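You operate a simulated robot arm through the tools that you are given. There is no shell and no other tool. Be economical: measure what you need, move in short steps, check, and stop when the job is done.

The job below is to be done with a simulated two-armed robot. You get a single attempt, and the scene is never put back.

TASK
Put two of the earplug pairs from the left end of the control desk on the upper shelf of the sensor stand. Then put the folded sheet from the left end of the control desk on the top of the locker cabinet. Then open the top desk drawer. Do these in the order given. Set down upright: earplug pair.

The check looks at the end state, three seconds after you hand in, the way a careful person would. Anything else that was tipped, shoved, dropped, spilled or broken makes it a failure. Flat cloth is picked up by pressing the open fingertips on it (5 to 10 N) and closing them slowly along it; thin cloth reads only 2 to 8 mm in the jaws.

THE ROBOT
Two 7-joint arms with two-finger parallel grippers on one trunk, on a base that drives. Base frame: it is fixed to the floor where the robot stands at the start and does not move with it; the origin is under the middle of the robot, x ahead of it, y to its left, z up. Readings come in cm, rad, newtons and seconds.
The left shoulder is at the start at [15.4, 17.4, 98.3], the right one opposite. With the tool pointing down near the work surface each hand reaches from about 40 to 80 cm from the robot's upright axis, wherever it stands, measured 20 degrees to its own side. Places, roughly: top desk drawer [250, 0, 60]; top of the locker cabinet [-290, -70, 140]; upper shelf of the sensor stand [480, 200, 40]. Payload 3.6 kg a hand.
Tool frame (each hand has its own): the origin (TCP) lies between the finger pads and is the grasp point; the fingertips stand 3 cm ahead of it; z points along the fingers, y is the line along which they close. The gripper opens to 11 cm. The fingers are 2 cm wide and 1 cm thick; the gripper's body (4.8 by 11.2 cm) begins 5.5 cm behind the TCP.
Orientation is told as [roll, pitch, yaw] about the base's x, y, z axes, in that order, counted from this pose: with the fingers straight down and closing along the base's y, the tool's x points along the base's -x, its y along +y and its z along -z.

THE INTERFACE
- The arms move only by the tool move_arm. It takes "left_plan", "right_plan" or both (then of equal length, played together; a hand with none holds still); each is a list that holds one entry, the list of rows, each a list of 6 numbers: the shift along the tool's x, y, z in units of 50 mm (1.0 is 50 mm), then the turn, a rotation vector about the tool's x, y, z in units of 5 degrees (1.0 is 5 degrees). In form: [[[x, y, z, wx, wy, wz], ...]]. A call has 1 to 20 rows; each row shifts and turns the commanded pose from where the row before left it, along the tool's axes as they then stand. "left_grip" and "right_grip" are, for a hand that has rows, the opening, from 0 (shut) to 1 (fully open), set as the call begins (left out, the last holds). A call with a number of a shift or a turn outside -1 to 1 is refused whole. A row lasts 0.2 s, in which the tool goes at most 5 cm and 0.15 rad; a call with a longer step from one row to the next is refused whole, and so is a gripper value outside its range. A pose out of reach is approached as far as the arm can. The call stops where the force on the tool passes 40 N (or 10 N more than at its start, if that is more) or the arm is blocked; 0.2 s more then pass. Each finger travels about 15.3 cm/s and halts on what it meets, pressing with about 35 N; the grip force reading is that of the motor and also rises with nothing between the fingers. The clock runs only during rows and for 0.2 s after the last one: add rows that do not move to give the fingers time. The reply holds the time, the measured pose of the TCP, the force on the tool along the base axes, the opening and the grip force, in the units named above and with some noise, with the torque about the TCP (base axes, N m) and any sound that the robot's microphone picked up, and new pictures: "pictures" is both (left out), scene, wrist or none (wrist: the cameras of the hands that moved).
- Cameras (640 x 400 px; columns grow to the right, rows downward): "scene" is now at [26.39, -2.85, 114.29]; the picture's right is [-0.21, -0.98, 0.00], its down [-0.54, 0.12, -0.83] and it looks along [0.81, -0.18, -0.55] (base axes); focal length 214 px, centre (320, 200). "left" rides on the left gripper at [7.2, -1.7, -10.3] in its tool frame; the picture's right is [0.23, 0.97, 0.00], its down [-0.76, 0.18, -0.62] and it looks along [-0.61, 0.14, 0.78] (tool axes); focal length 222 px, centre (320, 200). "right" rides on the right gripper at [7.2, 1.7, -10.3] in its tool frame; the picture's right is [-0.23, 0.97, 0.00], its down [-0.76, -0.18, -0.62] and it looks along [-0.61, -0.14, 0.78] (tool axes); focal length 222 px, centre (320, 200). There is no depth. A picture from a camera that has moved, and an enlarged one, comes with that camera's place and axes in the base frame and with its lens. The place of the scene camera against the robot may be out by one fixed shift of up to 1.8 cm in any direction.
- raise_lower(by): slides the trunk up (or, below 0, down) by that many cm; the arms and the scene camera ride with it, the base frame stays. It gives what a move gives, with no picture.
- base_move(legs): drives the robot by 1 to 6 legs, each [ahead, left, turn to the left] in cm, cm and rad, along the robot's own axes; the way and the turn of a leg run together, so that a leg with both is an arc; at most 150 cm and 3.142 rad a leg. The arms and the cameras ride along, it lands a little off, and it stops where it bumps. It gives what a move gives, and a new picture of the scene camera.
- head_to(pan, tilt): turns the head with the scene camera to pan (to the left, within 1.501 rad either way) and tilt (down, from -0.506 to 1.204), counted from straight ahead of the robot. It gives what a move gives, and a new picture of the scene camera.
- zoom(camera, box): a new picture of the part [left, top, right, bottom] of that camera's present view, enlarged. It takes no simulated time.
- job_done(): hands the job in; it is judged then, once.

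Work in short steps. Places have to be worked out from the pictures, the camera data and where the tool is seen: move nearer, look again, correct. Check each grasp and each placing, and mend what went wrong. You have 165 turns and 260 pictures in all, those below and enlarged ones among them. Open the grippers and draw the arms clear of the work before you hand the job in, unless the task says otherwise; then end with one line.

The tools are called after ">>>" as a command line: name --argument value ..., lists and objects as JSON in quotes. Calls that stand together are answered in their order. move_arm: Moves the arms, as the interface text tells. Its arguments: {"type":"object","properties":{"left_plan":{"type":"array"},"left_grip":{"type":"number"},"right_plan":{"type":"array"},"right_grip":{"type":"number"},"pictures":{"type":"string","enum":["both","scene","wrist","none"]}},"required":[]} The other tools are called the same way: raise_lower (by) slides the trunk up or down; base_move (legs) drives the base; head_to (pan, tilt) turns the head that bears the scene camera; zoom (camera, box) takes an enlarged picture of a part of a camera's view; job_done () hands the job in.

At the start:

```text
clock: 0.0
left_tool_pos: [52.73, 21.37, 100.11]
left_orientation: [-0.001, 0.0, 0.003]
left_ft_force: [0.3, 0.1, 1.1]
left_ft_torque: [0.02, -0.02, -0.02]
left_opening: 11.03
left_finger_force: 0.0
right_tool_pos: [37.0, -18.04, 106.24]
right_orientation: [-0.001, 0.001, 0.0]
right_ft_force: [-0.2, -0.2, -1.0]
right_ft_torque: [0.01, -0.01, -0.01]
right_opening: 11.0
right_finger_force: 0.1
trunk travel left (down, up): [-10.4, 65.9]
robot x, y, heading: [-0.28, 0.14, 0.002]
head pan, tilt: [-0.213, 0.588]
```

scene: 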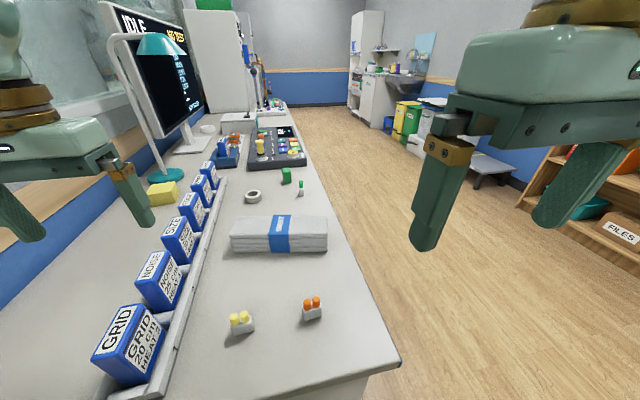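
right: 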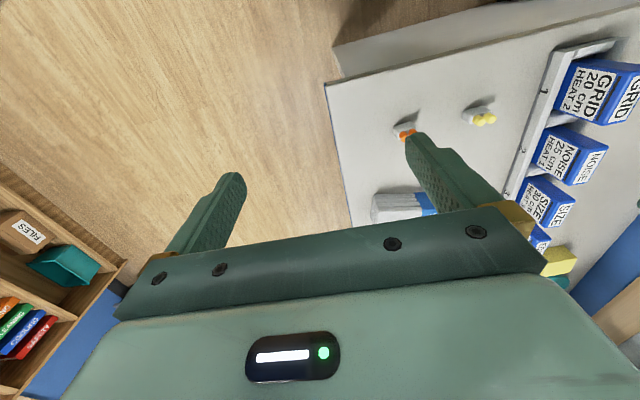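
left: 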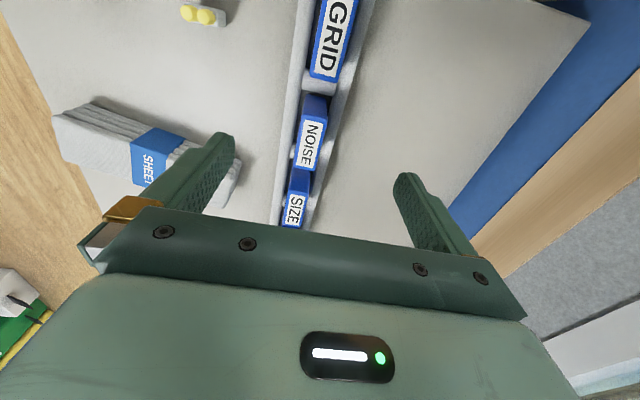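

I'll take a closer look at the desk end to identify the earplug pairs and the sheet.

>>> zoom --camera "scene" --box '[200, 270, 360, 370]'

>>> zoom --camera "scene" --box '[200, 100, 360, 200]'

>>> zoom --camera "scene" --box '[210, 200, 340, 281]'

```text
4.00 times, centred on (280, 320) of scene
camera zoom: at [26.39, -2.85, 114.29], right [-0.21, -0.98, 0.0], down [-0.54, 0.12, -0.83], along [0.81, -0.18, -0.55], focal length 858 px, centre (480, -280)
```

zoom: 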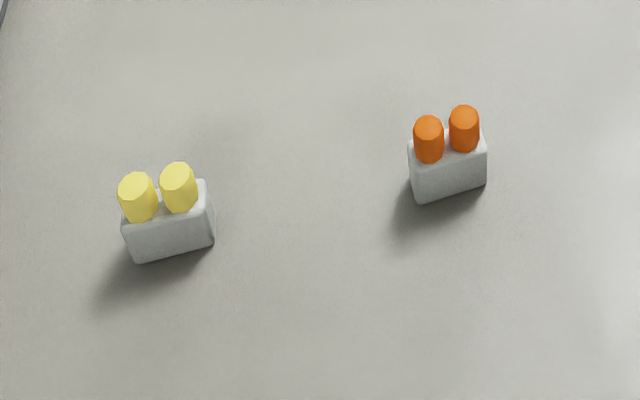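

```text
4.00 times, centred on (280, 150) of scene
camera zoom: at [26.39, -2.85, 114.29], right [-0.21, -0.98, 0.0], down [-0.54, 0.12, -0.83], along [0.81, -0.18, -0.55], focal length 858 px, centre (480, 400)
```

zoom: 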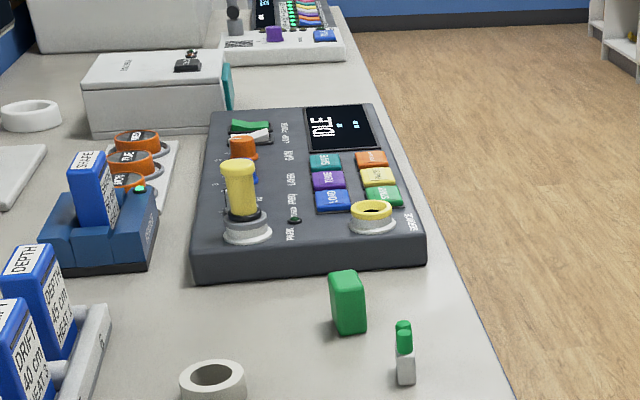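

```text
4.92 times, centred on (275, 240) of scene
camera zoom: at [26.39, -2.85, 114.29], right [-0.21, -0.98, 0.0], down [-0.54, 0.12, -0.83], along [0.81, -0.18, -0.55], focal length 1056 px, centre (542, 1)
```

zoom: 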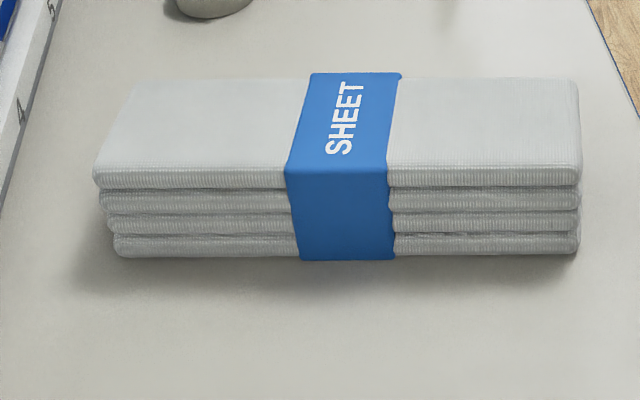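

The orange pair is near [47,-5.6] and the yellow near [47.7,7.5], with the desk top at about z = 78. I move the right hand above the orange pair, staying high, and look.

>>> move_arm --right_plan '[[[-0.5, 0.62, 0.45, 0, 0, 0], [-0.5, 0.62, 0.45, 0, 0, 0], [-0.5, 0.62, 0.45, 0, 0, 0], [-0.5, 0.62, 0.45, 0, 0, 0], [0, 0, 0, 0, 0, 0]]]' --pictures "both"

```text
clock: 1.2
left_tool_pos: [52.76, 21.44, 100.05]
left_orientation: [-0.001, 0.0, -0.001]
left_ft_force: [-0.2, -0.7, -0.5]
left_ft_torque: [-0.06, 0.0, 0.01]
left_opening: 11.01
left_finger_force: 0.0
right_tool_pos: [46.95, -5.57, 97.17]
right_orientation: [0.001, -0.002, -0.001]
right_ft_force: [-0.1, -0.8, -0.6]
right_ft_torque: [0.0, -0.01, -0.02]
right_opening: 10.99
right_finger_force: 0.1
trunk travel left (down, up): [-10.4, 65.9]
robot x, y, heading: [-0.09, 0.04, -0.005]
head pan, tilt: [-0.213, 0.588]
camera scene: at [26.37, -2.87, 114.3], right [-0.21, -0.98, 0.0], down [-0.54, 0.12, -0.83], along [0.81, -0.18, -0.55], focal length 214 px, centre (320, 200)
camera right: at [39.79, -4.04, 107.45], right [0.23, 0.97, 0.0], down [0.76, -0.18, 0.62], along [0.61, -0.14, -0.78], focal length 222 px, centre (320, 200)
```

scene: 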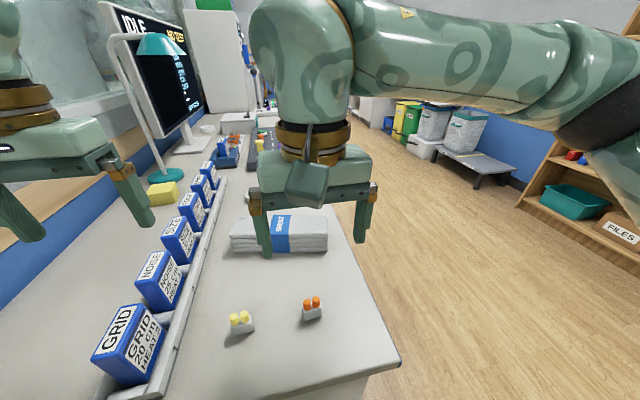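
right: 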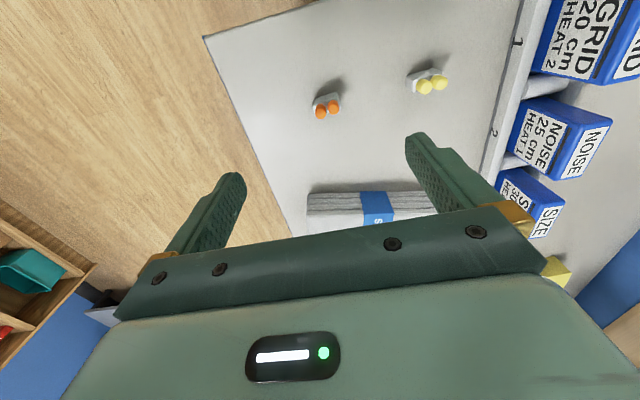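

>>> zoom --camera "right" --box '[280, 50, 480, 175]'

```text
3.20 times, centred on (380, 112) of right
camera zoom: at [39.79, -4.04, 107.45], right [0.23, 0.97, 0.0], down [0.76, -0.18, 0.62], along [0.61, -0.14, -0.78], focal length 711 px, centre (128, 480)
```

zoom: 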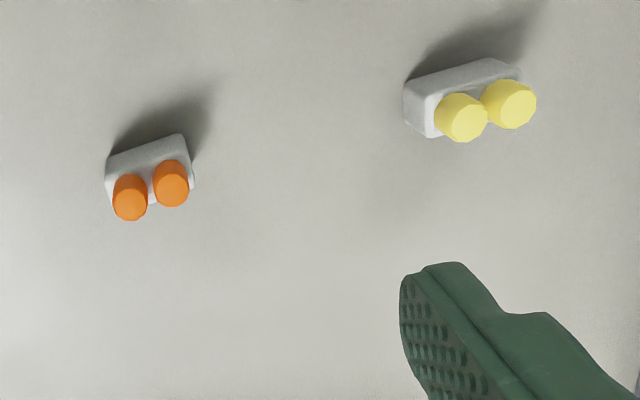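

Orange base is judged at about [48.2,-5.1], with the desk at z ≈ 76. I go down to z ≈ 83 with a slight yaw and a 6.6 cm opening, then look again.

>>> move_arm --right_plan '[[[-0.26, 0.09, 0.4, 0, 0, -0.8], [0, 0, 0.8, 0, 0, 0], [0, 0, 0.8, 0, 0, 0], [0, 0, 0.8, 0, 0, 0], [0, 0, 0, 0, 0, 0]]]' --right_grip 0.6

```text
clock: 2.4
left_tool_pos: [52.91, 21.35, 99.94]
left_orientation: [-0.001, 0.001, 0.002]
left_ft_force: [0.6, -0.8, 0.0]
left_ft_torque: [0.02, -0.01, 0.01]
left_opening: 11.0
left_finger_force: 0.1
right_tool_pos: [48.27, -5.22, 83.14]
right_orientation: [0.0, 0.002, 0.069]
right_ft_force: [0.1, 0.3, 0.6]
right_ft_torque: [0.02, -0.03, -0.04]
right_opening: 6.58
right_finger_force: 0.0
trunk travel left (down, up): [-10.4, 65.9]
robot x, y, heading: [-0.13, 0.4, -0.0]
head pan, tilt: [-0.213, 0.588]
camera scene: at [26.38, -2.85, 114.3], right [-0.21, -0.98, 0.0], down [-0.54, 0.12, -0.83], along [0.81, -0.18, -0.55], focal length 214 px, centre (320, 200)
camera right: at [40.85, -4.11, 93.46], right [0.16, 0.99, 0.0], down [0.77, -0.12, 0.62], along [0.61, -0.1, -0.78], focal length 222 px, centre (320, 200)
```

scene: 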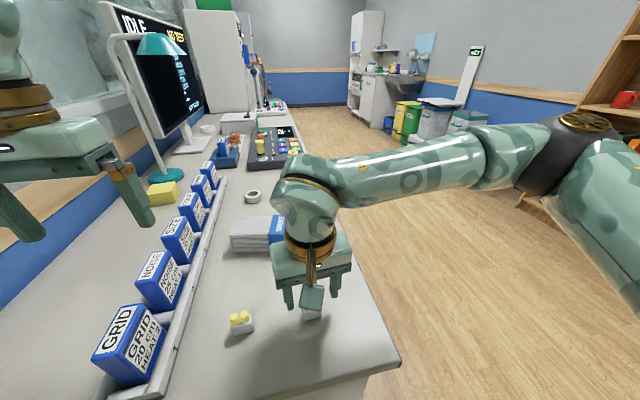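
right: 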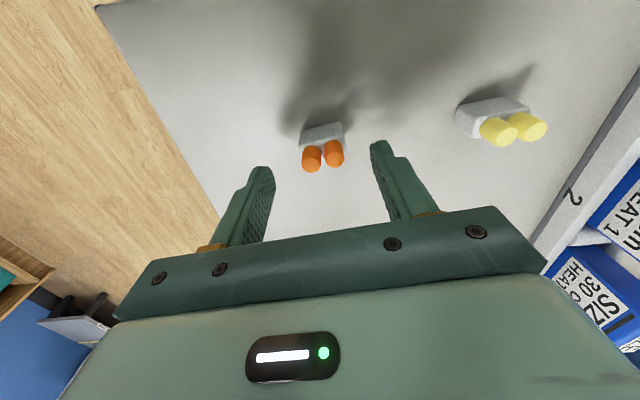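

The pair sits centred between the fingers. I lower to about tips 0.7 cm off the desk, then close in the next call.

>>> move_arm --right_plan '[[[0, 0.02, 0.35, 0, 0, 0], [0, 0, 0.33, 0, 0, 0], [0, 0, 0, 0, 0, 0]]]' --pictures "wrist"

```text
clock: 3.2
left_tool_pos: [52.84, 21.43, 100.05]
left_orientation: [-0.001, 0.0, 0.002]
left_ft_force: [-0.5, -0.1, 0.5]
left_ft_torque: [0.03, -0.02, 0.03]
left_opening: 11.0
left_finger_force: 0.1
right_tool_pos: [48.24, -4.96, 79.71]
right_orientation: [-0.002, 0.001, 0.071]
right_ft_force: [0.0, 0.2, -0.6]
right_ft_torque: [0.0, 0.02, 0.01]
right_opening: 6.61
right_finger_force: 0.1
trunk travel left (down, up): [-10.4, 65.9]
robot x, y, heading: [-0.14, -0.03, 0.0]
head pan, tilt: [-0.213, 0.588]
camera right: at [40.86, -4.01, 90.01], right [0.16, 0.99, 0.0], down [0.77, -0.12, 0.62], along [0.61, -0.1, -0.78], focal length 222 px, centre (320, 200)
```

right: 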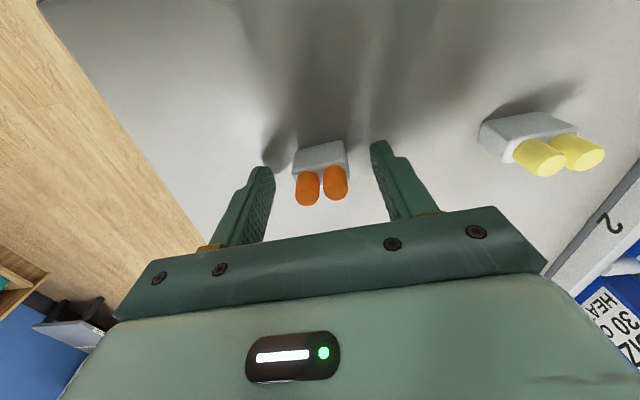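

Aligned, no desk contact. Closing the right gripper.

>>> move_arm --right_plan '[[[0, 0, 0, 0, 0, 0], [0, 0, 0, 0, 0, 0], [0, 0, 0, 0, 0, 0], [0, 0, 0, 0, 0, 0]]]' --right_grip 0 --pictures "wrist"

```text
clock: 4.2
left_tool_pos: [52.78, 21.41, 99.96]
left_orientation: [0.0, 0.001, 0.001]
left_ft_force: [0.7, -0.1, 0.3]
left_ft_torque: [0.01, 0.03, 0.01]
left_opening: 11.01
left_finger_force: 0.2
right_tool_pos: [48.25, -5.03, 79.71]
right_orientation: [0.002, 0.003, 0.07]
right_ft_force: [0.5, 0.3, 0.5]
right_ft_torque: [0.01, 0.01, -0.03]
right_opening: 3.13
right_finger_force: 34.6
trunk travel left (down, up): [-10.4, 65.9]
robot x, y, heading: [-0.19, -0.05, -0.002]
head pan, tilt: [-0.213, 0.588]
camera right: at [40.86, -4.01, 90.02], right [0.16, 0.99, 0.0], down [0.77, -0.12, 0.62], along [0.61, -0.1, -0.78], focal length 222 px, centre (320, 200)
```

right: 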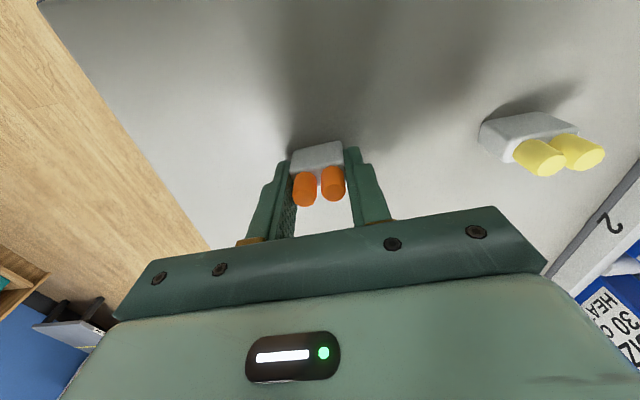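

Held at 3.13 cm. I lift the right hand and retract it, while the left hand moves above the yellow pair.

>>> move_arm --right_plan '[[[0, 0, -0.5, 0, 0, 0], [0, 0, -0.9, 0, 0, 0], [0, 0, -0.9, 0, 0, 0], [0, 0, -0.9, 0, 0, 0], [0.4, -0.6, -0.2, 0, 0, 0], [0.4, -0.6, -0.2, 0, 0, 0], [0.4, -0.6, -0.2, 0, 0, 0], [0.4, -0.6, -0.2, 0, 0, 0], [0, 0, 0, 0, 0, 0]]]' --left_plan '[[[0, 0, 0, 0, 0, 0], [0, 0, 0, 0, 0, 0], [0, 0, 0, 0, 0, 0], [0, 0, 0, 0, 0, 0], [0.24, -0.74, 0.2, 0, 0, 0], [0.24, -0.74, 0.2, 0, 0, 0], [0.24, -0.74, 0.2, 0, 0, 0], [0.24, -0.74, 0.2, 0, 0, -0.7], [0, 0, 0, 0, 0, 0]]]' --left_grip 0.6 --pictures "wrist"

```text
clock: 6.2
left_tool_pos: [48.02, 6.7, 95.92]
left_orientation: [0.001, 0.0, 0.062]
left_ft_force: [-0.8, -0.4, -0.8]
left_ft_torque: [-0.01, -0.02, 0.02]
left_opening: 6.58
left_finger_force: 0.0
right_tool_pos: [41.28, -17.52, 99.65]
right_orientation: [0.0, 0.002, 0.071]
right_ft_force: [0.5, -0.3, 0.1]
right_ft_torque: [0.02, -0.03, 0.03]
right_opening: 3.12
right_finger_force: 35.0
trunk travel left (down, up): [-10.4, 65.9]
robot x, y, heading: [-0.12, -0.03, -0.001]
head pan, tilt: [-0.213, 0.588]
camera right: at [33.88, -16.53, 109.95], right [0.16, 0.99, 0.0], down [0.77, -0.12, 0.62], along [0.61, -0.1, -0.78], focal length 222 px, centre (320, 200)
camera left: at [40.93, 4.6, 106.24], right [-0.29, 0.96, 0.0], down [0.75, 0.23, 0.62], along [0.6, 0.18, -0.78], focal length 222 px, centre (320, 200)
```

right: 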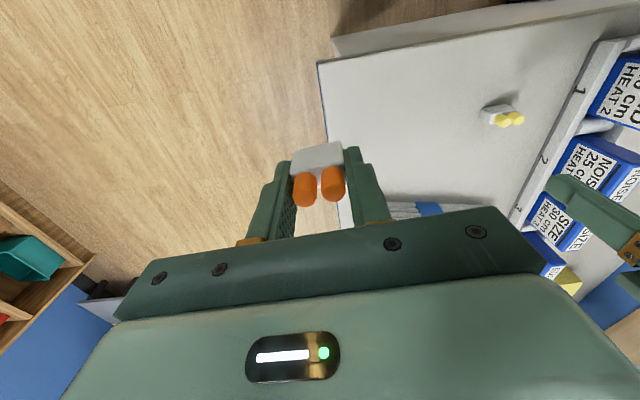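
left: 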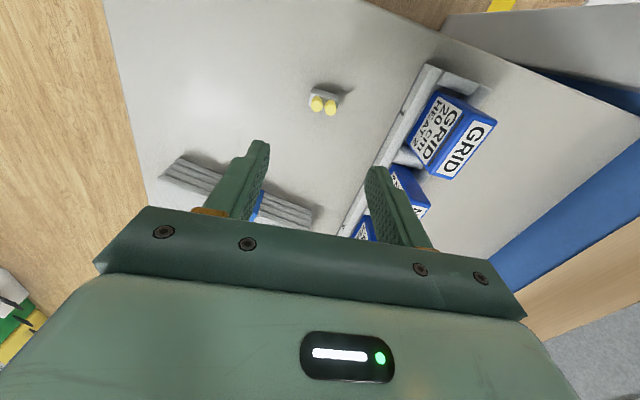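

Yellow tops at about [47.9,7.1]. Descending to 83 for a check.

>>> move_arm --left_plan '[[[0.02, 0.08, 0.5, 0, 0, 0.4], [0, 0, 0.7, 0, 0, 0], [0, 0, 0.7, 0, 0, 0], [0, 0, 0.68, 0, 0, 0], [0, 0, 0, 0, 0, 0]]]' --pictures "wrist"

```text
clock: 7.4
left_tool_pos: [47.85, 7.05, 83.05]
left_orientation: [0.0, 0.0, 0.027]
left_ft_force: [0.1, 0.2, 0.2]
left_ft_torque: [0.05, -0.01, -0.03]
left_opening: 6.58
left_finger_force: 0.0
right_tool_pos: [41.24, -17.59, 99.67]
right_orientation: [0.0, 0.003, 0.069]
right_ft_force: [-0.2, 0.6, -1.2]
right_ft_torque: [0.03, 0.05, -0.01]
right_opening: 3.15
right_finger_force: 35.2
trunk travel left (down, up): [-10.4, 65.9]
robot x, y, heading: [0.24, 0.43, -0.004]
head pan, tilt: [-0.213, 0.588]
camera left: at [40.61, 5.21, 93.43], right [-0.25, 0.97, 0.0], down [0.76, 0.2, 0.62], along [0.6, 0.16, -0.78], focal length 222 px, centre (320, 200)
```

left: 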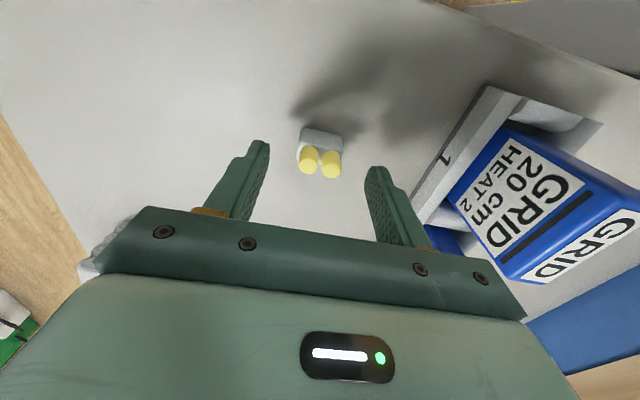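

Centred. Down 3.35 cm, then close and look.

>>> move_arm --left_plan '[[[0, 0.02, 0.34, 0, 0, 0], [0, 0, 0.33, 0, 0, 0], [0, 0, 0, 0, 0, 0]]]' --pictures "none"

>>> move_arm --left_plan '[[[0, 0, 0, 0, 0, 0], [0, 0, 0, 0, 0, 0], [0, 0, 0, 0, 0, 0], [0, 0, 0, 0, 0, 0]]]' --left_grip 0 --pictures "wrist"

```text
clock: 8.2
left_tool_pos: [47.9, 7.13, 79.74]
left_orientation: [-0.001, -0.002, 0.028]
left_ft_force: [0.4, 0.8, 0.3]
left_ft_torque: [-0.01, -0.02, 0.03]
left_opening: 6.61
left_finger_force: 0.0
right_tool_pos: [41.33, -17.54, 99.71]
right_orientation: [0.0, 0.001, 0.071]
right_ft_force: [-1.2, 0.6, 1.0]
right_ft_torque: [-0.01, -0.01, 0.0]
right_opening: 3.11
right_finger_force: 35.0
trunk travel left (down, up): [-10.4, 65.9]
robot x, y, heading: [0.19, -0.13, 0.002]
head pan, tilt: [-0.213, 0.588]
```

```text
clock: 9.2
left_tool_pos: [47.95, 7.18, 79.7]
left_orientation: [0.0, 0.001, 0.029]
left_ft_force: [0.3, -0.1, -0.6]
left_ft_torque: [0.04, -0.02, -0.01]
left_opening: 3.15
left_finger_force: 35.4
right_tool_pos: [41.28, -17.67, 99.62]
right_orientation: [0.0, 0.002, 0.07]
right_ft_force: [0.3, 0.2, -0.4]
right_ft_torque: [-0.01, 0.04, -0.03]
right_opening: 3.13
right_finger_force: 35.3
trunk travel left (down, up): [-10.4, 65.9]
robot x, y, heading: [-0.05, 0.05, -0.0]
head pan, tilt: [-0.213, 0.588]
camera left: at [40.73, 5.28, 90.04], right [-0.25, 0.97, 0.0], down [0.76, 0.2, 0.62], along [0.6, 0.16, -0.78], focal length 222 px, centre (320, 200)
```

left: 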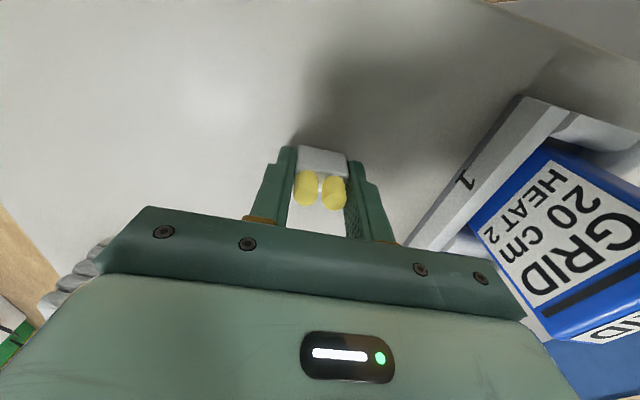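

Both pairs held. I lift the left hand and retract it, mirroring the right.

>>> move_arm --left_plan '[[[0, 0, -0.5, 0, 0, 0], [0, 0, -0.9, 0, 0, 0], [0, 0, -0.9, 0, 0, 0], [0, 0, -0.9, 0, 0, 0], [0.0, 0, -0.9, 0, 0, 0], [0.5, 0.6, 0, 0, 0, 0], [0.5, 0.6, 0, 0, 0, 0], [0.5, 0.6, 0, 0, 0, 0], [0, 0, 0, 0, 0, 0]]]' --pictures "wrist"

>>> base_move --legs '[[0, -85, 0], [150, 0, 0]]'

```text
clock: 11.2
left_tool_pos: [42.49, 14.08, 98.95]
left_orientation: [-0.003, -0.004, 0.03]
left_ft_force: [-0.6, -0.2, -0.4]
left_ft_torque: [-0.03, 0.05, -0.02]
left_opening: 3.12
left_finger_force: 35.3
left hand out of reach, approached as far as the arm can: row 7, 8
right_tool_pos: [41.11, -17.58, 99.67]
right_orientation: [0.001, 0.003, 0.07]
right_ft_force: [-2.2, 0.1, 0.7]
right_ft_torque: [0.0, -0.01, 0.03]
right_opening: 3.13
right_finger_force: 34.9
trunk travel left (down, up): [-10.4, 65.9]
robot x, y, heading: [-0.17, -0.12, 0.003]
head pan, tilt: [-0.213, 0.588]
camera left: at [35.24, 12.23, 109.24], right [-0.26, 0.97, 0.0], down [0.75, 0.2, 0.63], along [0.61, 0.16, -0.78], focal length 222 px, centre (320, 200)
```

left: 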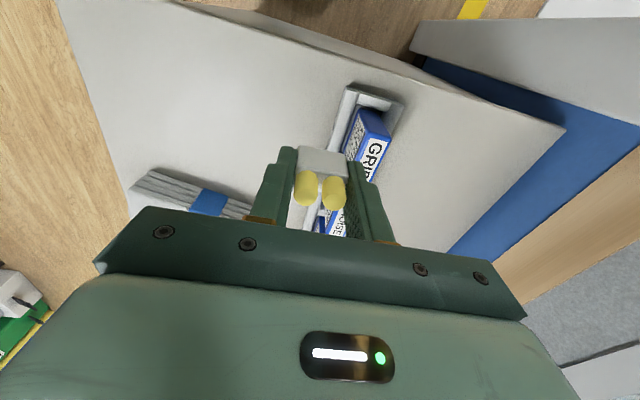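

```text
clock: 22.7
left_tool_pos: [191.56, -69.45, 98.92]
left_orientation: [-0.005, -0.005, 0.043]
left_ft_force: [0.1, 0.5, 0.1]
left_ft_torque: [0.0, -0.02, 0.01]
left_opening: 3.12
left_finger_force: 35.4
right_tool_pos: [190.83, -100.93, 99.69]
right_orientation: [0.0, 0.001, 0.082]
right_ft_force: [-0.3, -1.3, -1.0]
right_ft_torque: [0.0, 0.01, 0.01]
right_opening: 3.12
right_finger_force: 34.9
trunk travel left (down, up): [-10.4, 65.9]
robot x, y, heading: [149.22, -83.74, 0.015]
head pan, tilt: [-0.213, 0.588]
camera scene: at [175.79, -86.45, 114.28], right [-0.2, -0.98, 0.0], down [-0.54, 0.11, -0.83], along [0.82, -0.17, -0.55], focal length 214 px, centre (320, 200)
```

scene: 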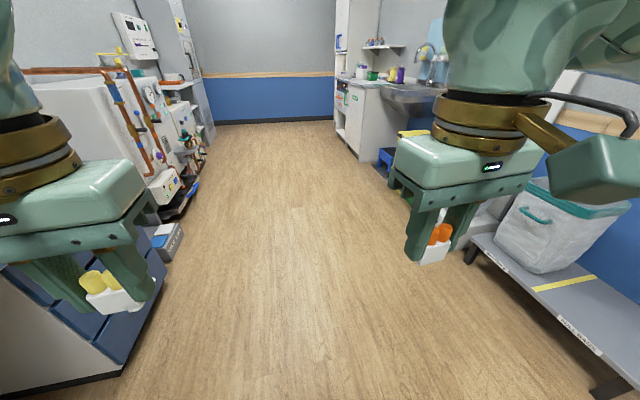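

Now past the desk's middle. I turn the head left to see the drawers and the way to the sensor stand.

>>> head_to --pan 1.2 --tilt 0.5

>>> head_to --pan 0.4 --tilt 0.3

```text
clock: 24.2
left_tool_pos: [191.64, -69.37, 98.88]
left_orientation: [-0.004, -0.004, 0.044]
left_ft_force: [0.1, 0.6, 0.2]
left_ft_torque: [-0.01, -0.03, 0.01]
left_opening: 3.12
left_finger_force: 34.8
right_tool_pos: [190.79, -100.99, 99.71]
right_orientation: [0.0, 0.003, 0.083]
right_ft_force: [-0.1, -0.7, -0.7]
right_ft_torque: [-0.04, -0.03, -0.01]
right_opening: 3.12
right_finger_force: 34.9
trunk travel left (down, up): [-10.4, 65.9]
robot x, y, heading: [149.41, -84.15, 0.013]
head pan, tilt: [1.201, 0.499]
camera scene: at [170.26, -76.16, 115.09], right [0.94, -0.35, 0.0], down [-0.17, -0.45, -0.88], along [0.31, 0.82, -0.48], focal length 214 px, centre (320, 200)
```

scene: 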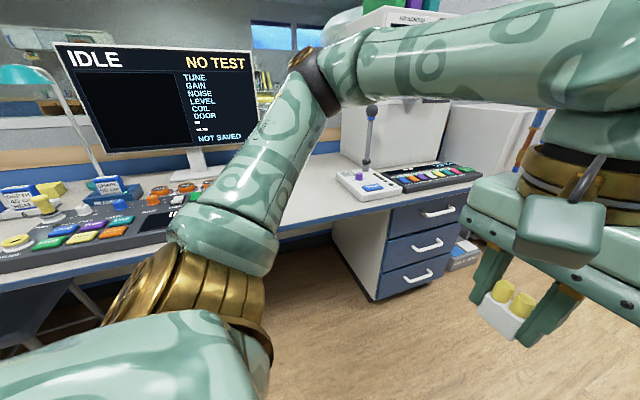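

```text
clock: 25.4
left_tool_pos: [191.68, -69.32, 98.97]
left_orientation: [-0.004, -0.003, 0.043]
left_ft_force: [0.1, 0.9, -0.1]
left_ft_torque: [0.02, -0.03, 0.04]
left_opening: 3.12
left_finger_force: 34.9
right_tool_pos: [190.69, -100.97, 99.6]
right_orientation: [0.0, 0.001, 0.081]
right_ft_force: [1.0, 0.0, 0.1]
right_ft_torque: [0.01, 0.02, -0.03]
right_opening: 3.1
right_finger_force: 35.2
trunk travel left (down, up): [-10.4, 65.9]
robot x, y, heading: [149.55, -83.86, 0.011]
head pan, tilt: [0.4, 0.3]
camera scene: at [175.62, -80.94, 116.92], right [0.4, -0.92, 0.0], down [-0.27, -0.12, -0.95], along [0.87, 0.38, -0.3], focal length 214 px, centre (320, 200)
```

scene: 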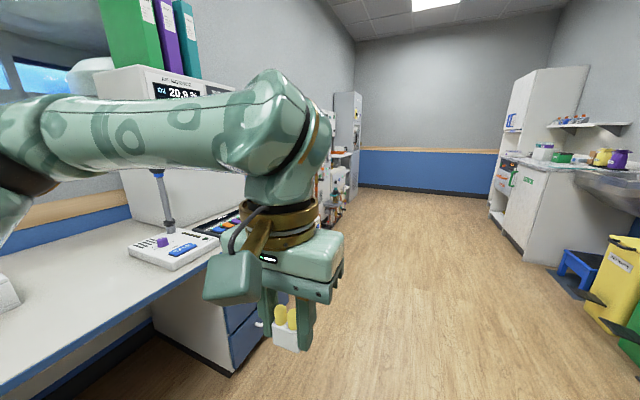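

The drawers face −y on the desk's far end. I drive 150 further and look left.

>>> base_move --legs '[[150, 0, -0.012]]'

>>> head_to --pan 0.7 --tilt 0.3

```text
clock: 32.8
left_tool_pos: [342.78, -68.74, 98.92]
left_orientation: [-0.004, -0.006, 0.033]
left_ft_force: [0.0, 0.1, -0.2]
left_ft_torque: [0.0, -0.01, -0.07]
left_opening: 3.13
left_finger_force: 35.1
right_tool_pos: [341.42, -100.2, 99.67]
right_orientation: [0.0, 0.002, 0.072]
right_ft_force: [0.3, 0.0, 1.1]
right_ft_torque: [0.0, 0.04, 0.0]
right_opening: 3.13
right_finger_force: 34.8
trunk travel left (down, up): [-10.4, 65.9]
robot x, y, heading: [300.43, -82.68, -0.001]
head pan, tilt: [0.4, 0.3]
camera scene: at [326.52, -80.02, 116.92], right [0.39, -0.92, 0.0], down [-0.27, -0.12, -0.95], along [0.88, 0.37, -0.3], focal length 214 px, centre (320, 200)
```

scene: 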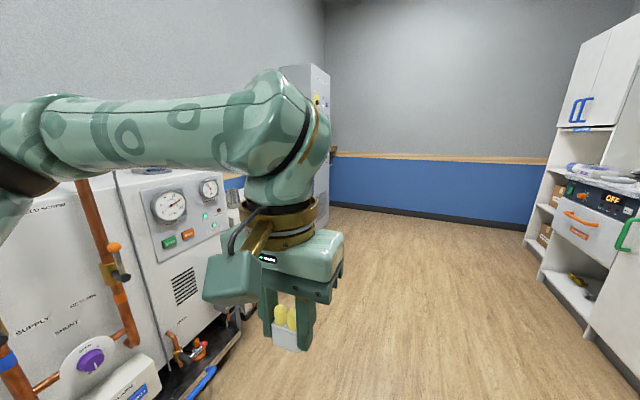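

```text
clock: 33.6
left_tool_pos: [342.7, -68.53, 98.98]
left_orientation: [-0.003, -0.004, 0.032]
left_ft_force: [0.3, -0.3, -0.9]
left_ft_torque: [0.03, 0.03, -0.01]
left_opening: 3.12
left_finger_force: 35.0
right_tool_pos: [341.57, -100.26, 99.6]
right_orientation: [0.001, 0.002, 0.072]
right_ft_force: [0.3, -1.3, -0.3]
right_ft_torque: [0.01, 0.0, 0.01]
right_opening: 3.14
right_finger_force: 34.7
trunk travel left (down, up): [-10.4, 65.9]
robot x, y, heading: [300.47, -82.57, 0.004]
head pan, tilt: [0.7, 0.3]
camera scene: at [325.04, -77.65, 116.92], right [0.65, -0.76, 0.0], down [-0.23, -0.19, -0.96], along [0.73, 0.62, -0.3], focal length 214 px, centre (320, 200)
```

scene: 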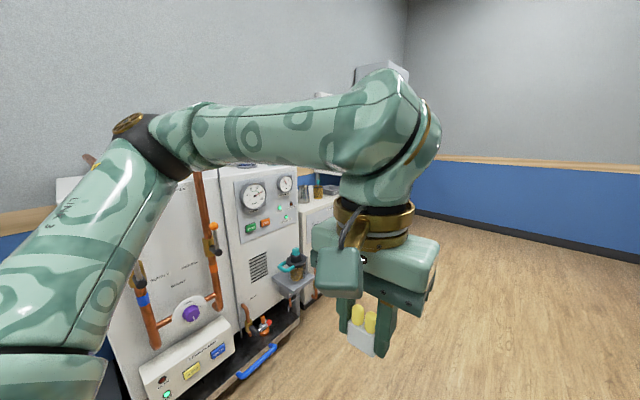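

No stand in sight yet; it is likely beyond the left wall (window). I drive on and look left for an opening.

>>> base_move --legs '[[130, -10, 0]]'

>>> head_to --pan 1.3 --tilt 0.2

```text
clock: 40.2
left_tool_pos: [473.95, -78.52, 98.9]
left_orientation: [-0.004, -0.004, 0.028]
left_ft_force: [-0.2, -0.1, 0.1]
left_ft_torque: [-0.01, -0.02, 0.0]
left_opening: 3.12
left_finger_force: 35.4
right_tool_pos: [472.58, -110.39, 99.71]
right_orientation: [0.0, 0.0, 0.068]
right_ft_force: [0.3, 0.3, 0.2]
right_ft_torque: [0.01, -0.01, -0.03]
right_opening: 3.13
right_finger_force: 34.7
trunk travel left (down, up): [-10.4, 65.9]
robot x, y, heading: [431.22, -92.71, -0.005]
head pan, tilt: [0.7, 0.3]
camera scene: at [456.2, -87.71, 116.92], right [0.64, -0.77, 0.0], down [-0.23, -0.19, -0.96], along [0.73, 0.61, -0.3], focal length 214 px, centre (320, 200)
```

scene: 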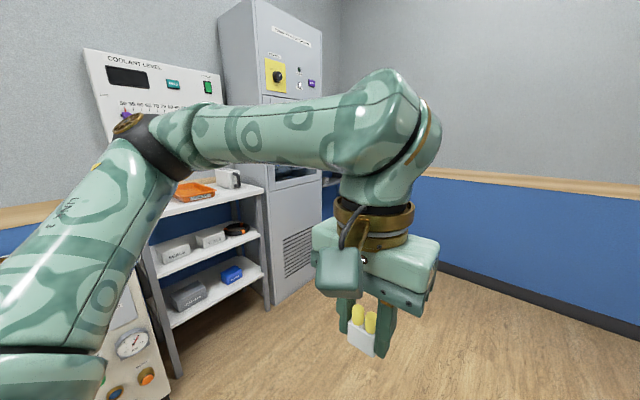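

```text
clock: 41.2
left_tool_pos: [473.91, -78.7, 98.92]
left_orientation: [-0.004, -0.005, 0.029]
left_ft_force: [-0.3, -0.1, 0.2]
left_ft_torque: [0.01, 0.03, -0.02]
left_opening: 3.15
left_finger_force: 35.1
right_tool_pos: [472.49, -110.29, 99.69]
right_orientation: [-0.001, 0.002, 0.068]
right_ft_force: [0.1, 0.7, 1.3]
right_ft_torque: [0.0, 0.01, 0.02]
right_opening: 3.14
right_finger_force: 34.9
trunk travel left (down, up): [-10.4, 65.9]
robot x, y, heading: [431.38, -92.83, -0.003]
head pan, tilt: [1.3, 0.201]
camera scene: at [451.54, -84.73, 117.85], right [0.96, -0.27, 0.0], down [-0.05, -0.19, -0.98], along [0.26, 0.94, -0.2], focal length 214 px, centre (320, 200)
```

scene: 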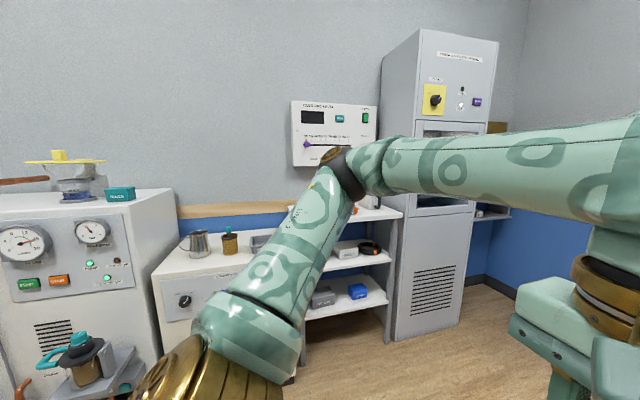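

No door at this end. The opening must be near the start, left of the desk (a yellow floor strip was seen there). I drive back and look left.

>>> base_move --legs '[[-150, 0, 0], [-150, 0, 0], [-140, 5, 0]]'

>>> head_to --pan 1.4 --tilt 0.3

```text
clock: 62.2
left_tool_pos: [34.38, -72.9, 98.93]
left_orientation: [-0.004, -0.006, 0.04]
left_ft_force: [0.2, 0.0, 0.3]
left_ft_torque: [0.0, 0.02, 0.04]
left_opening: 3.15
left_finger_force: 35.1
right_tool_pos: [33.41, -104.59, 99.67]
right_orientation: [-0.002, 0.002, 0.079]
right_ft_force: [0.4, 0.6, -0.2]
right_ft_torque: [0.01, -0.02, 0.01]
right_opening: 3.1
right_finger_force: 34.8
trunk travel left (down, up): [-10.4, 65.9]
robot x, y, heading: [-8.27, -87.73, 0.002]
head pan, tilt: [1.3, 0.201]
camera scene: at [12.08, -79.23, 117.86], right [0.97, -0.26, 0.0], down [-0.05, -0.19, -0.98], along [0.25, 0.95, -0.2], focal length 214 px, centre (320, 200)
```

scene: 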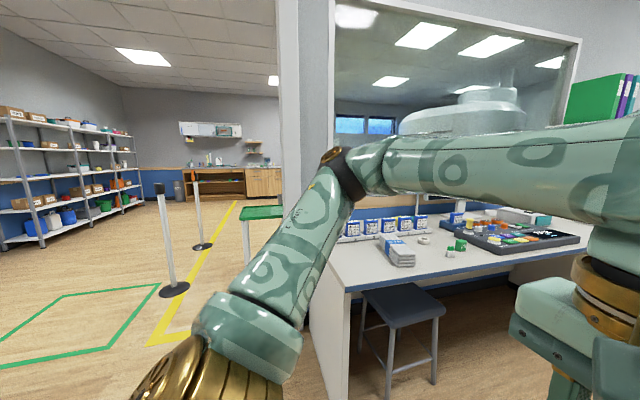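

```text
clock: 62.9
left_tool_pos: [34.47, -72.93, 98.99]
left_orientation: [-0.002, -0.005, 0.041]
left_ft_force: [-1.1, -0.2, 0.2]
left_ft_torque: [0.02, 0.0, 0.01]
left_opening: 3.14
left_finger_force: 35.0
right_tool_pos: [33.36, -104.62, 99.68]
right_orientation: [0.0, 0.002, 0.078]
right_ft_force: [-0.6, -0.5, -0.8]
right_ft_torque: [0.0, 0.04, -0.03]
right_opening: 3.14
right_finger_force: 35.1
trunk travel left (down, up): [-10.4, 65.9]
robot x, y, heading: [-8.2, -87.52, 0.007]
head pan, tilt: [1.4, 0.3]
camera scene: at [11.2, -79.02, 116.93], right [0.99, -0.16, 0.0], down [-0.05, -0.29, -0.96], along [0.15, 0.94, -0.3], focal length 214 px, centre (320, 200)
```

scene: 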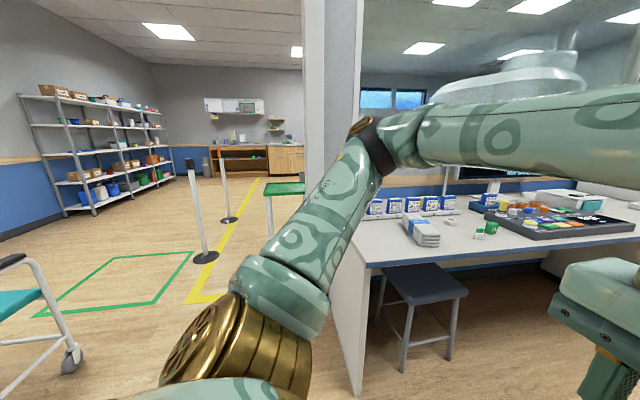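

The passage is left of the desk, between the partition end (x≈20) and the posts (x≈-71). I move to x≈-26, turn to face +y and look ahead.

>>> base_move --legs '[[-16, 0, 0], [0, 0, 1.57]]'

>>> head_to --pan 0 --tilt 0.45

```text
clock: 68.2
left_tool_pos: [-38.2, -45.08, 98.93]
left_orientation: [-0.003, -0.004, 1.607]
left_ft_force: [0.4, 0.3, -0.5]
left_ft_torque: [0.02, -0.02, -0.01]
left_opening: 3.11
left_finger_force: 34.9
right_tool_pos: [-6.83, -46.14, 99.72]
right_orientation: [-0.001, 0.003, 1.646]
right_ft_force: [0.2, 0.4, 0.5]
right_ft_torque: [-0.01, -0.01, -0.01]
right_opening: 3.14
right_finger_force: 35.1
trunk travel left (down, up): [-10.4, 65.9]
robot x, y, heading: [-23.85, -87.5, 1.576]
head pan, tilt: [1.4, 0.3]
camera scene: at [-34.05, -68.63, 116.93], right [0.16, 0.99, 0.0], down [0.29, -0.05, -0.96], along [-0.94, 0.16, -0.3], focal length 214 px, centre (320, 200)
```

scene: 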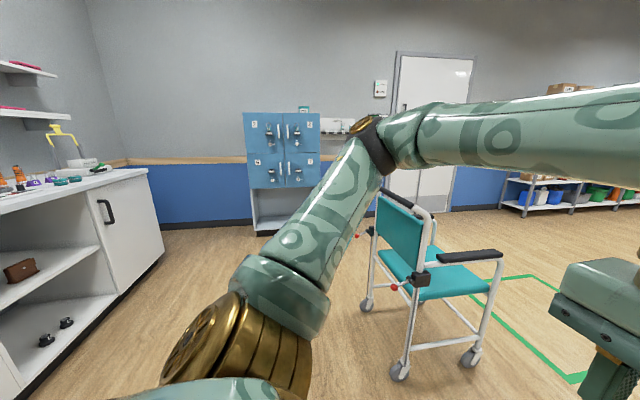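

```text
clock: 69.7
left_tool_pos: [-38.4, -45.07, 98.93]
left_orientation: [-0.003, -0.006, 1.607]
left_ft_force: [-0.1, -0.1, -1.1]
left_ft_torque: [0.0, 0.0, 0.01]
left_opening: 3.15
left_finger_force: 35.3
right_tool_pos: [-6.72, -46.22, 99.7]
right_orientation: [0.0, 0.003, 1.645]
right_ft_force: [-0.4, -0.3, -1.1]
right_ft_torque: [0.01, -0.02, 0.03]
right_opening: 3.14
right_finger_force: 35.0
trunk travel left (down, up): [-10.4, 65.9]
robot x, y, heading: [-24.21, -87.44, 1.577]
head pan, tilt: [0.0, 0.45]
camera scene: at [-24.89, -60.97, 115.53], right [1.0, 0.01, 0.0], down [0.0, -0.44, -0.9], along [-0.01, 0.9, -0.44], focal length 214 px, centre (320, 200)
```

scene: 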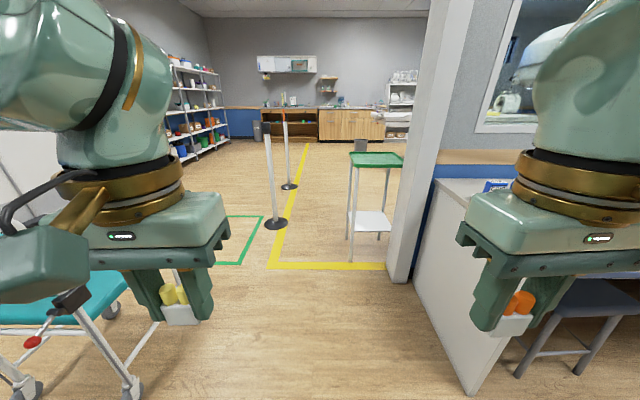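

Gap by the green table is too tight (~55 cm), so I'll go round the posts on the left. I raise the trunk 20 cm so the arms clear posts and tables, then drive to y≈70 and strafe to x≈-130.

>>> raise_lower --by 20

>>> base_move --legs '[[130, 0, 0], [28, 0, 0], [0, 106, 0]]'

```text
clock: 71.9
left_tool_pos: [-38.42, -44.97, 118.88]
left_orientation: [-0.004, -0.005, 1.61]
left_ft_force: [-0.1, 0.0, 0.4]
left_ft_torque: [-0.01, -0.01, 0.0]
left_opening: 3.12
left_finger_force: 35.3
right_tool_pos: [-6.84, -46.2, 119.62]
right_orientation: [-0.001, 0.001, 1.645]
right_ft_force: [0.6, 0.4, -0.1]
right_ft_torque: [0.02, -0.01, -0.04]
right_opening: 3.11
right_finger_force: 35.3
trunk travel left (down, up): [-30.4, 45.9]
robot x, y, heading: [-24.05, -87.64, 1.576]
head pan, tilt: [0.0, 0.45]
```

```text
clock: 85.1
left_tool_pos: [-147.95, 110.46, 118.98]
left_orientation: [-0.003, -0.006, 1.624]
left_ft_force: [-0.3, -0.6, 0.5]
left_ft_torque: [0.01, 0.0, -0.01]
left_opening: 3.13
left_finger_force: 34.7
right_tool_pos: [-116.3, 109.92, 119.66]
right_orientation: [0.0, 0.001, 1.663]
right_ft_force: [0.0, 0.3, -0.6]
right_ft_torque: [-0.02, -0.01, 0.0]
right_opening: 3.13
right_finger_force: 34.6
trunk travel left (down, up): [-30.4, 45.9]
robot x, y, heading: [-133.05, 67.84, 1.594]
head pan, tilt: [0.0, 0.45]
camera scene: at [-133.95, 84.29, 136.44], right [1.0, 0.02, 0.0], down [0.01, -0.44, -0.9], along [-0.02, 0.9, -0.44], focal length 214 px, centre (320, 200)
```

scene: 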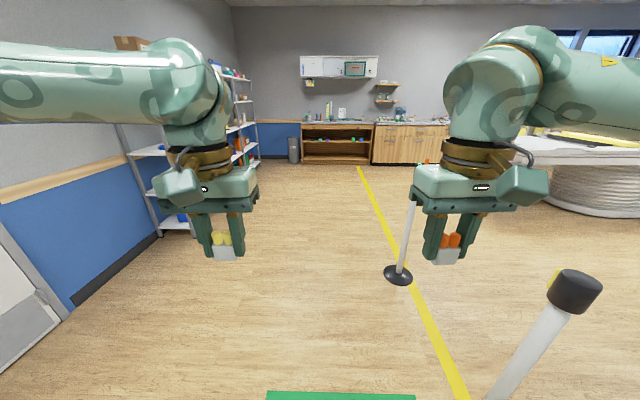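

Clear ahead. I drive past the second post (y≈220) to y≈285 and look right.

>>> base_move --legs '[[0, 0, -0.023], [120, 0, 0], [100, 0, 0]]'

>>> head_to --pan -1.2 --tilt 0.35

```text
clock: 96.3
left_tool_pos: [-150.25, 331.0, 118.85]
left_orientation: [-0.004, -0.004, 1.623]
left_ft_force: [-0.2, 0.2, 0.1]
left_ft_torque: [-0.01, -0.03, 0.02]
left_opening: 3.14
left_finger_force: 34.9
right_tool_pos: [-118.57, 330.36, 119.7]
right_orientation: [-0.001, 0.001, 1.662]
right_ft_force: [-0.3, -0.3, -0.1]
right_ft_torque: [0.01, 0.02, 0.02]
right_opening: 3.13
right_finger_force: 35.3
trunk travel left (down, up): [-30.4, 45.9]
robot x, y, heading: [-135.6, 288.63, 1.593]
head pan, tilt: [0.0, 0.45]
camera scene: at [-136.43, 304.8, 136.44], right [1.0, 0.02, 0.0], down [0.01, -0.44, -0.9], along [-0.02, 0.9, -0.44], focal length 214 px, centre (320, 200)
```

scene: 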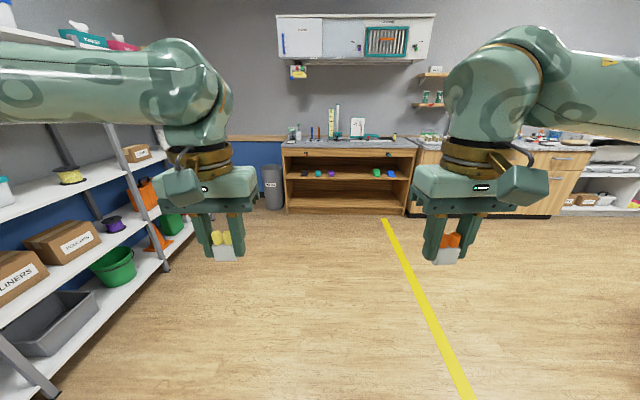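

```text
clock: 97.7
left_tool_pos: [-150.49, 331.07, 118.94]
left_orientation: [-0.004, -0.005, 1.624]
left_ft_force: [-0.2, 0.5, -0.5]
left_ft_torque: [0.01, -0.02, 0.02]
left_opening: 3.13
left_finger_force: 34.8
right_tool_pos: [-118.74, 330.3, 119.67]
right_orientation: [0.0, 0.002, 1.662]
right_ft_force: [0.2, -0.4, 0.4]
right_ft_torque: [-0.02, -0.01, 0.01]
right_opening: 3.14
right_finger_force: 35.0
trunk travel left (down, up): [-30.4, 45.9]
robot x, y, heading: [-135.3, 288.46, 1.59]
head pan, tilt: [-1.201, 0.351]
camera scene: at [-127.62, 299.14, 137.37], right [0.38, -0.92, 0.0], down [-0.32, -0.13, -0.94], along [0.87, 0.36, -0.34], focal length 214 px, centre (320, 200)
```

scene: 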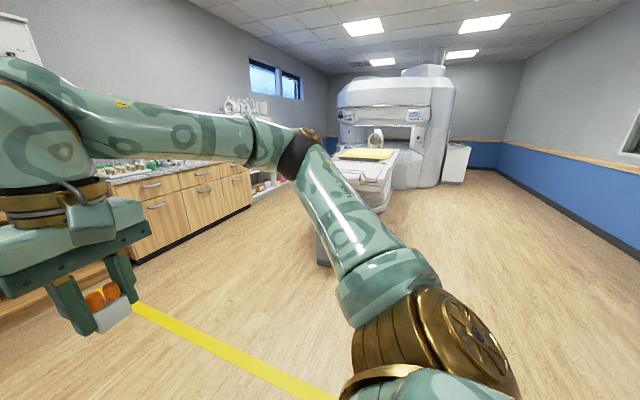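

A white stand right of the scanner matches bearing to [480,200]. Zooming.

>>> zoom --camera "scene" --box '[400, 120, 528, 200]'

```text
5.00 times, centred on (464, 160) of scene
camera zoom: at [-127.62, 299.14, 137.37], right [0.38, -0.92, 0.0], down [-0.32, -0.13, -0.94], along [0.87, 0.36, -0.34], focal length 1072 px, centre (-400, 400)
```

zoom: 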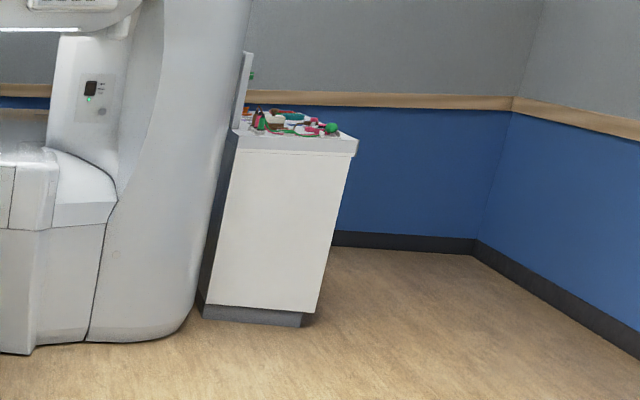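

The stand is a cabinet at x≥442, y 182–223, probably open toward −y. I turn to face +x, drive diagonally past the post and table into that aisle, and look.

>>> base_move --legs '[[0, 0, -1.59], [140, -28, 0], [120, -80, 0], [140, -40, 0]]'

>>> head_to --pan 0.0 --tilt 0.35

```text
clock: 122.3
left_tool_pos: [307.33, 152.32, 118.96]
left_orientation: [-0.002, -0.005, 0.038]
left_ft_force: [-0.5, 0.8, -0.4]
left_ft_torque: [0.0, -0.02, 0.02]
left_opening: 3.13
left_finger_force: 35.0
right_tool_pos: [306.21, 120.61, 119.74]
right_orientation: [0.0, 0.003, 0.078]
right_ft_force: [0.7, -0.1, 0.0]
right_ft_torque: [-0.02, -0.01, 0.01]
right_opening: 3.14
right_finger_force: 35.5
trunk travel left (down, up): [-30.4, 45.9]
robot x, y, heading: [265.04, 137.86, 0.007]
head pan, tilt: [-1.201, 0.351]
camera scene: at [275.35, 128.33, 137.36], right [-0.93, -0.37, 0.0], down [-0.13, 0.32, -0.94], along [0.35, -0.87, -0.34], focal length 214 px, centre (320, 200)
```

scene: 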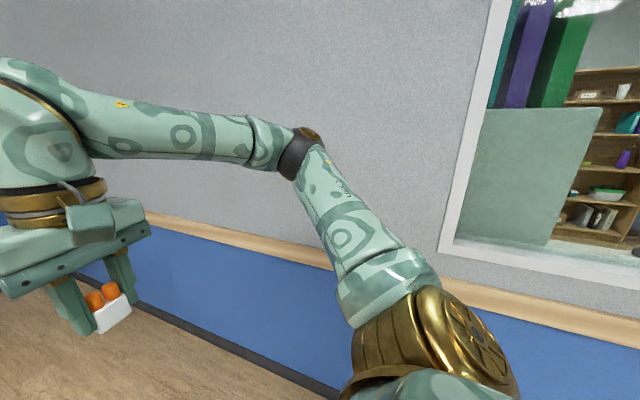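

```text
clock: 123.7
left_tool_pos: [307.22, 152.23, 118.93]
left_orientation: [-0.002, -0.004, 0.039]
left_ft_force: [-0.1, 0.4, -0.8]
left_ft_torque: [0.03, 0.01, -0.01]
left_opening: 3.14
left_finger_force: 34.9
right_tool_pos: [306.13, 120.64, 119.7]
right_orientation: [-0.001, 0.001, 0.076]
right_ft_force: [-0.4, 1.2, 1.0]
right_ft_torque: [0.04, 0.03, 0.01]
right_opening: 3.14
right_finger_force: 34.7
trunk travel left (down, up): [-30.4, 45.9]
robot x, y, heading: [264.99, 138.23, 0.01]
head pan, tilt: [0.0, 0.351]
camera scene: at [281.2, 137.05, 137.36], right [0.01, -1.0, 0.0], down [-0.34, 0.0, -0.94], along [0.94, 0.01, -0.34], focal length 214 px, centre (320, 200)
```

scene: 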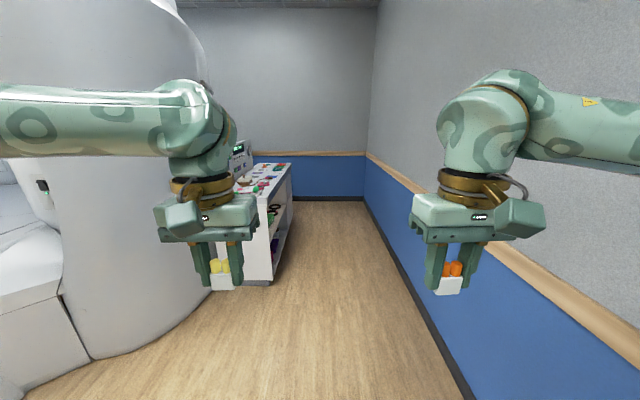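

The stand's open shelves face −y; aisle spans y≈60–182. I drive to about [400,112], turn to face +y and tilt the head down.

>>> base_move --legs '[[140, -25, 0], [60, 0, 0], [0, 0, 1.56]]'

>>> head_to --pan 0.0 --tilt 0.8

```text
clock: 137.6
left_tool_pos: [449.27, 157.16, 119.02]
left_orientation: [-0.003, -0.006, 1.609]
left_ft_force: [0.3, 1.1, 0.0]
left_ft_torque: [0.02, 0.0, 0.04]
left_opening: 3.13
left_finger_force: 35.4
right_tool_pos: [480.9, 156.26, 119.79]
right_orientation: [-0.001, 0.001, 1.65]
right_ft_force: [0.6, 0.5, -0.8]
right_ft_torque: [0.02, 0.01, -0.01]
right_opening: 3.15
right_finger_force: 35.0
trunk travel left (down, up): [-30.4, 45.9]
robot x, y, heading: [463.69, 114.72, 1.582]
head pan, tilt: [0.0, 0.351]
camera scene: at [462.89, 130.85, 137.36], right [1.0, 0.01, 0.0], down [0.0, -0.34, -0.94], along [-0.01, 0.94, -0.34], focal length 214 px, centre (320, 200)
```

scene: 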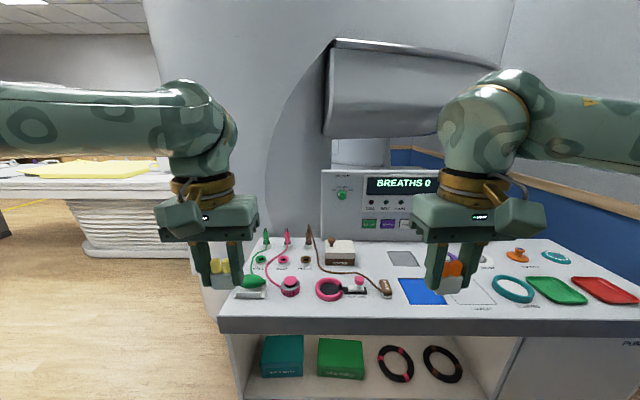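

```text
clock: 138.5
left_tool_pos: [449.18, 157.24, 118.92]
left_orientation: [-0.003, -0.006, 1.611]
left_ft_force: [0.1, 0.2, -0.3]
left_ft_torque: [0.0, -0.05, 0.0]
left_opening: 3.12
left_finger_force: 35.1
right_tool_pos: [480.9, 156.1, 119.66]
right_orientation: [0.001, 0.001, 1.653]
right_ft_force: [0.2, 0.2, 0.1]
right_ft_torque: [0.01, -0.01, -0.01]
right_opening: 3.14
right_finger_force: 34.6
trunk travel left (down, up): [-30.4, 45.9]
robot x, y, heading: [463.73, 114.86, 1.584]
head pan, tilt: [0.0, 0.799]
camera scene: at [462.91, 129.61, 133.41], right [1.0, 0.01, 0.0], down [0.01, -0.72, -0.7], along [-0.01, 0.7, -0.72], focal length 214 px, centre (320, 200)
```

scene: 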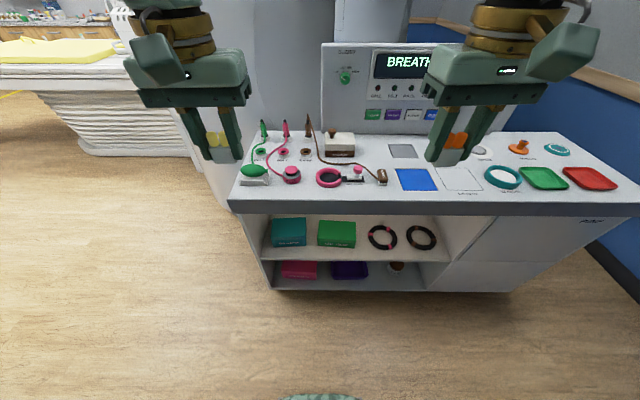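

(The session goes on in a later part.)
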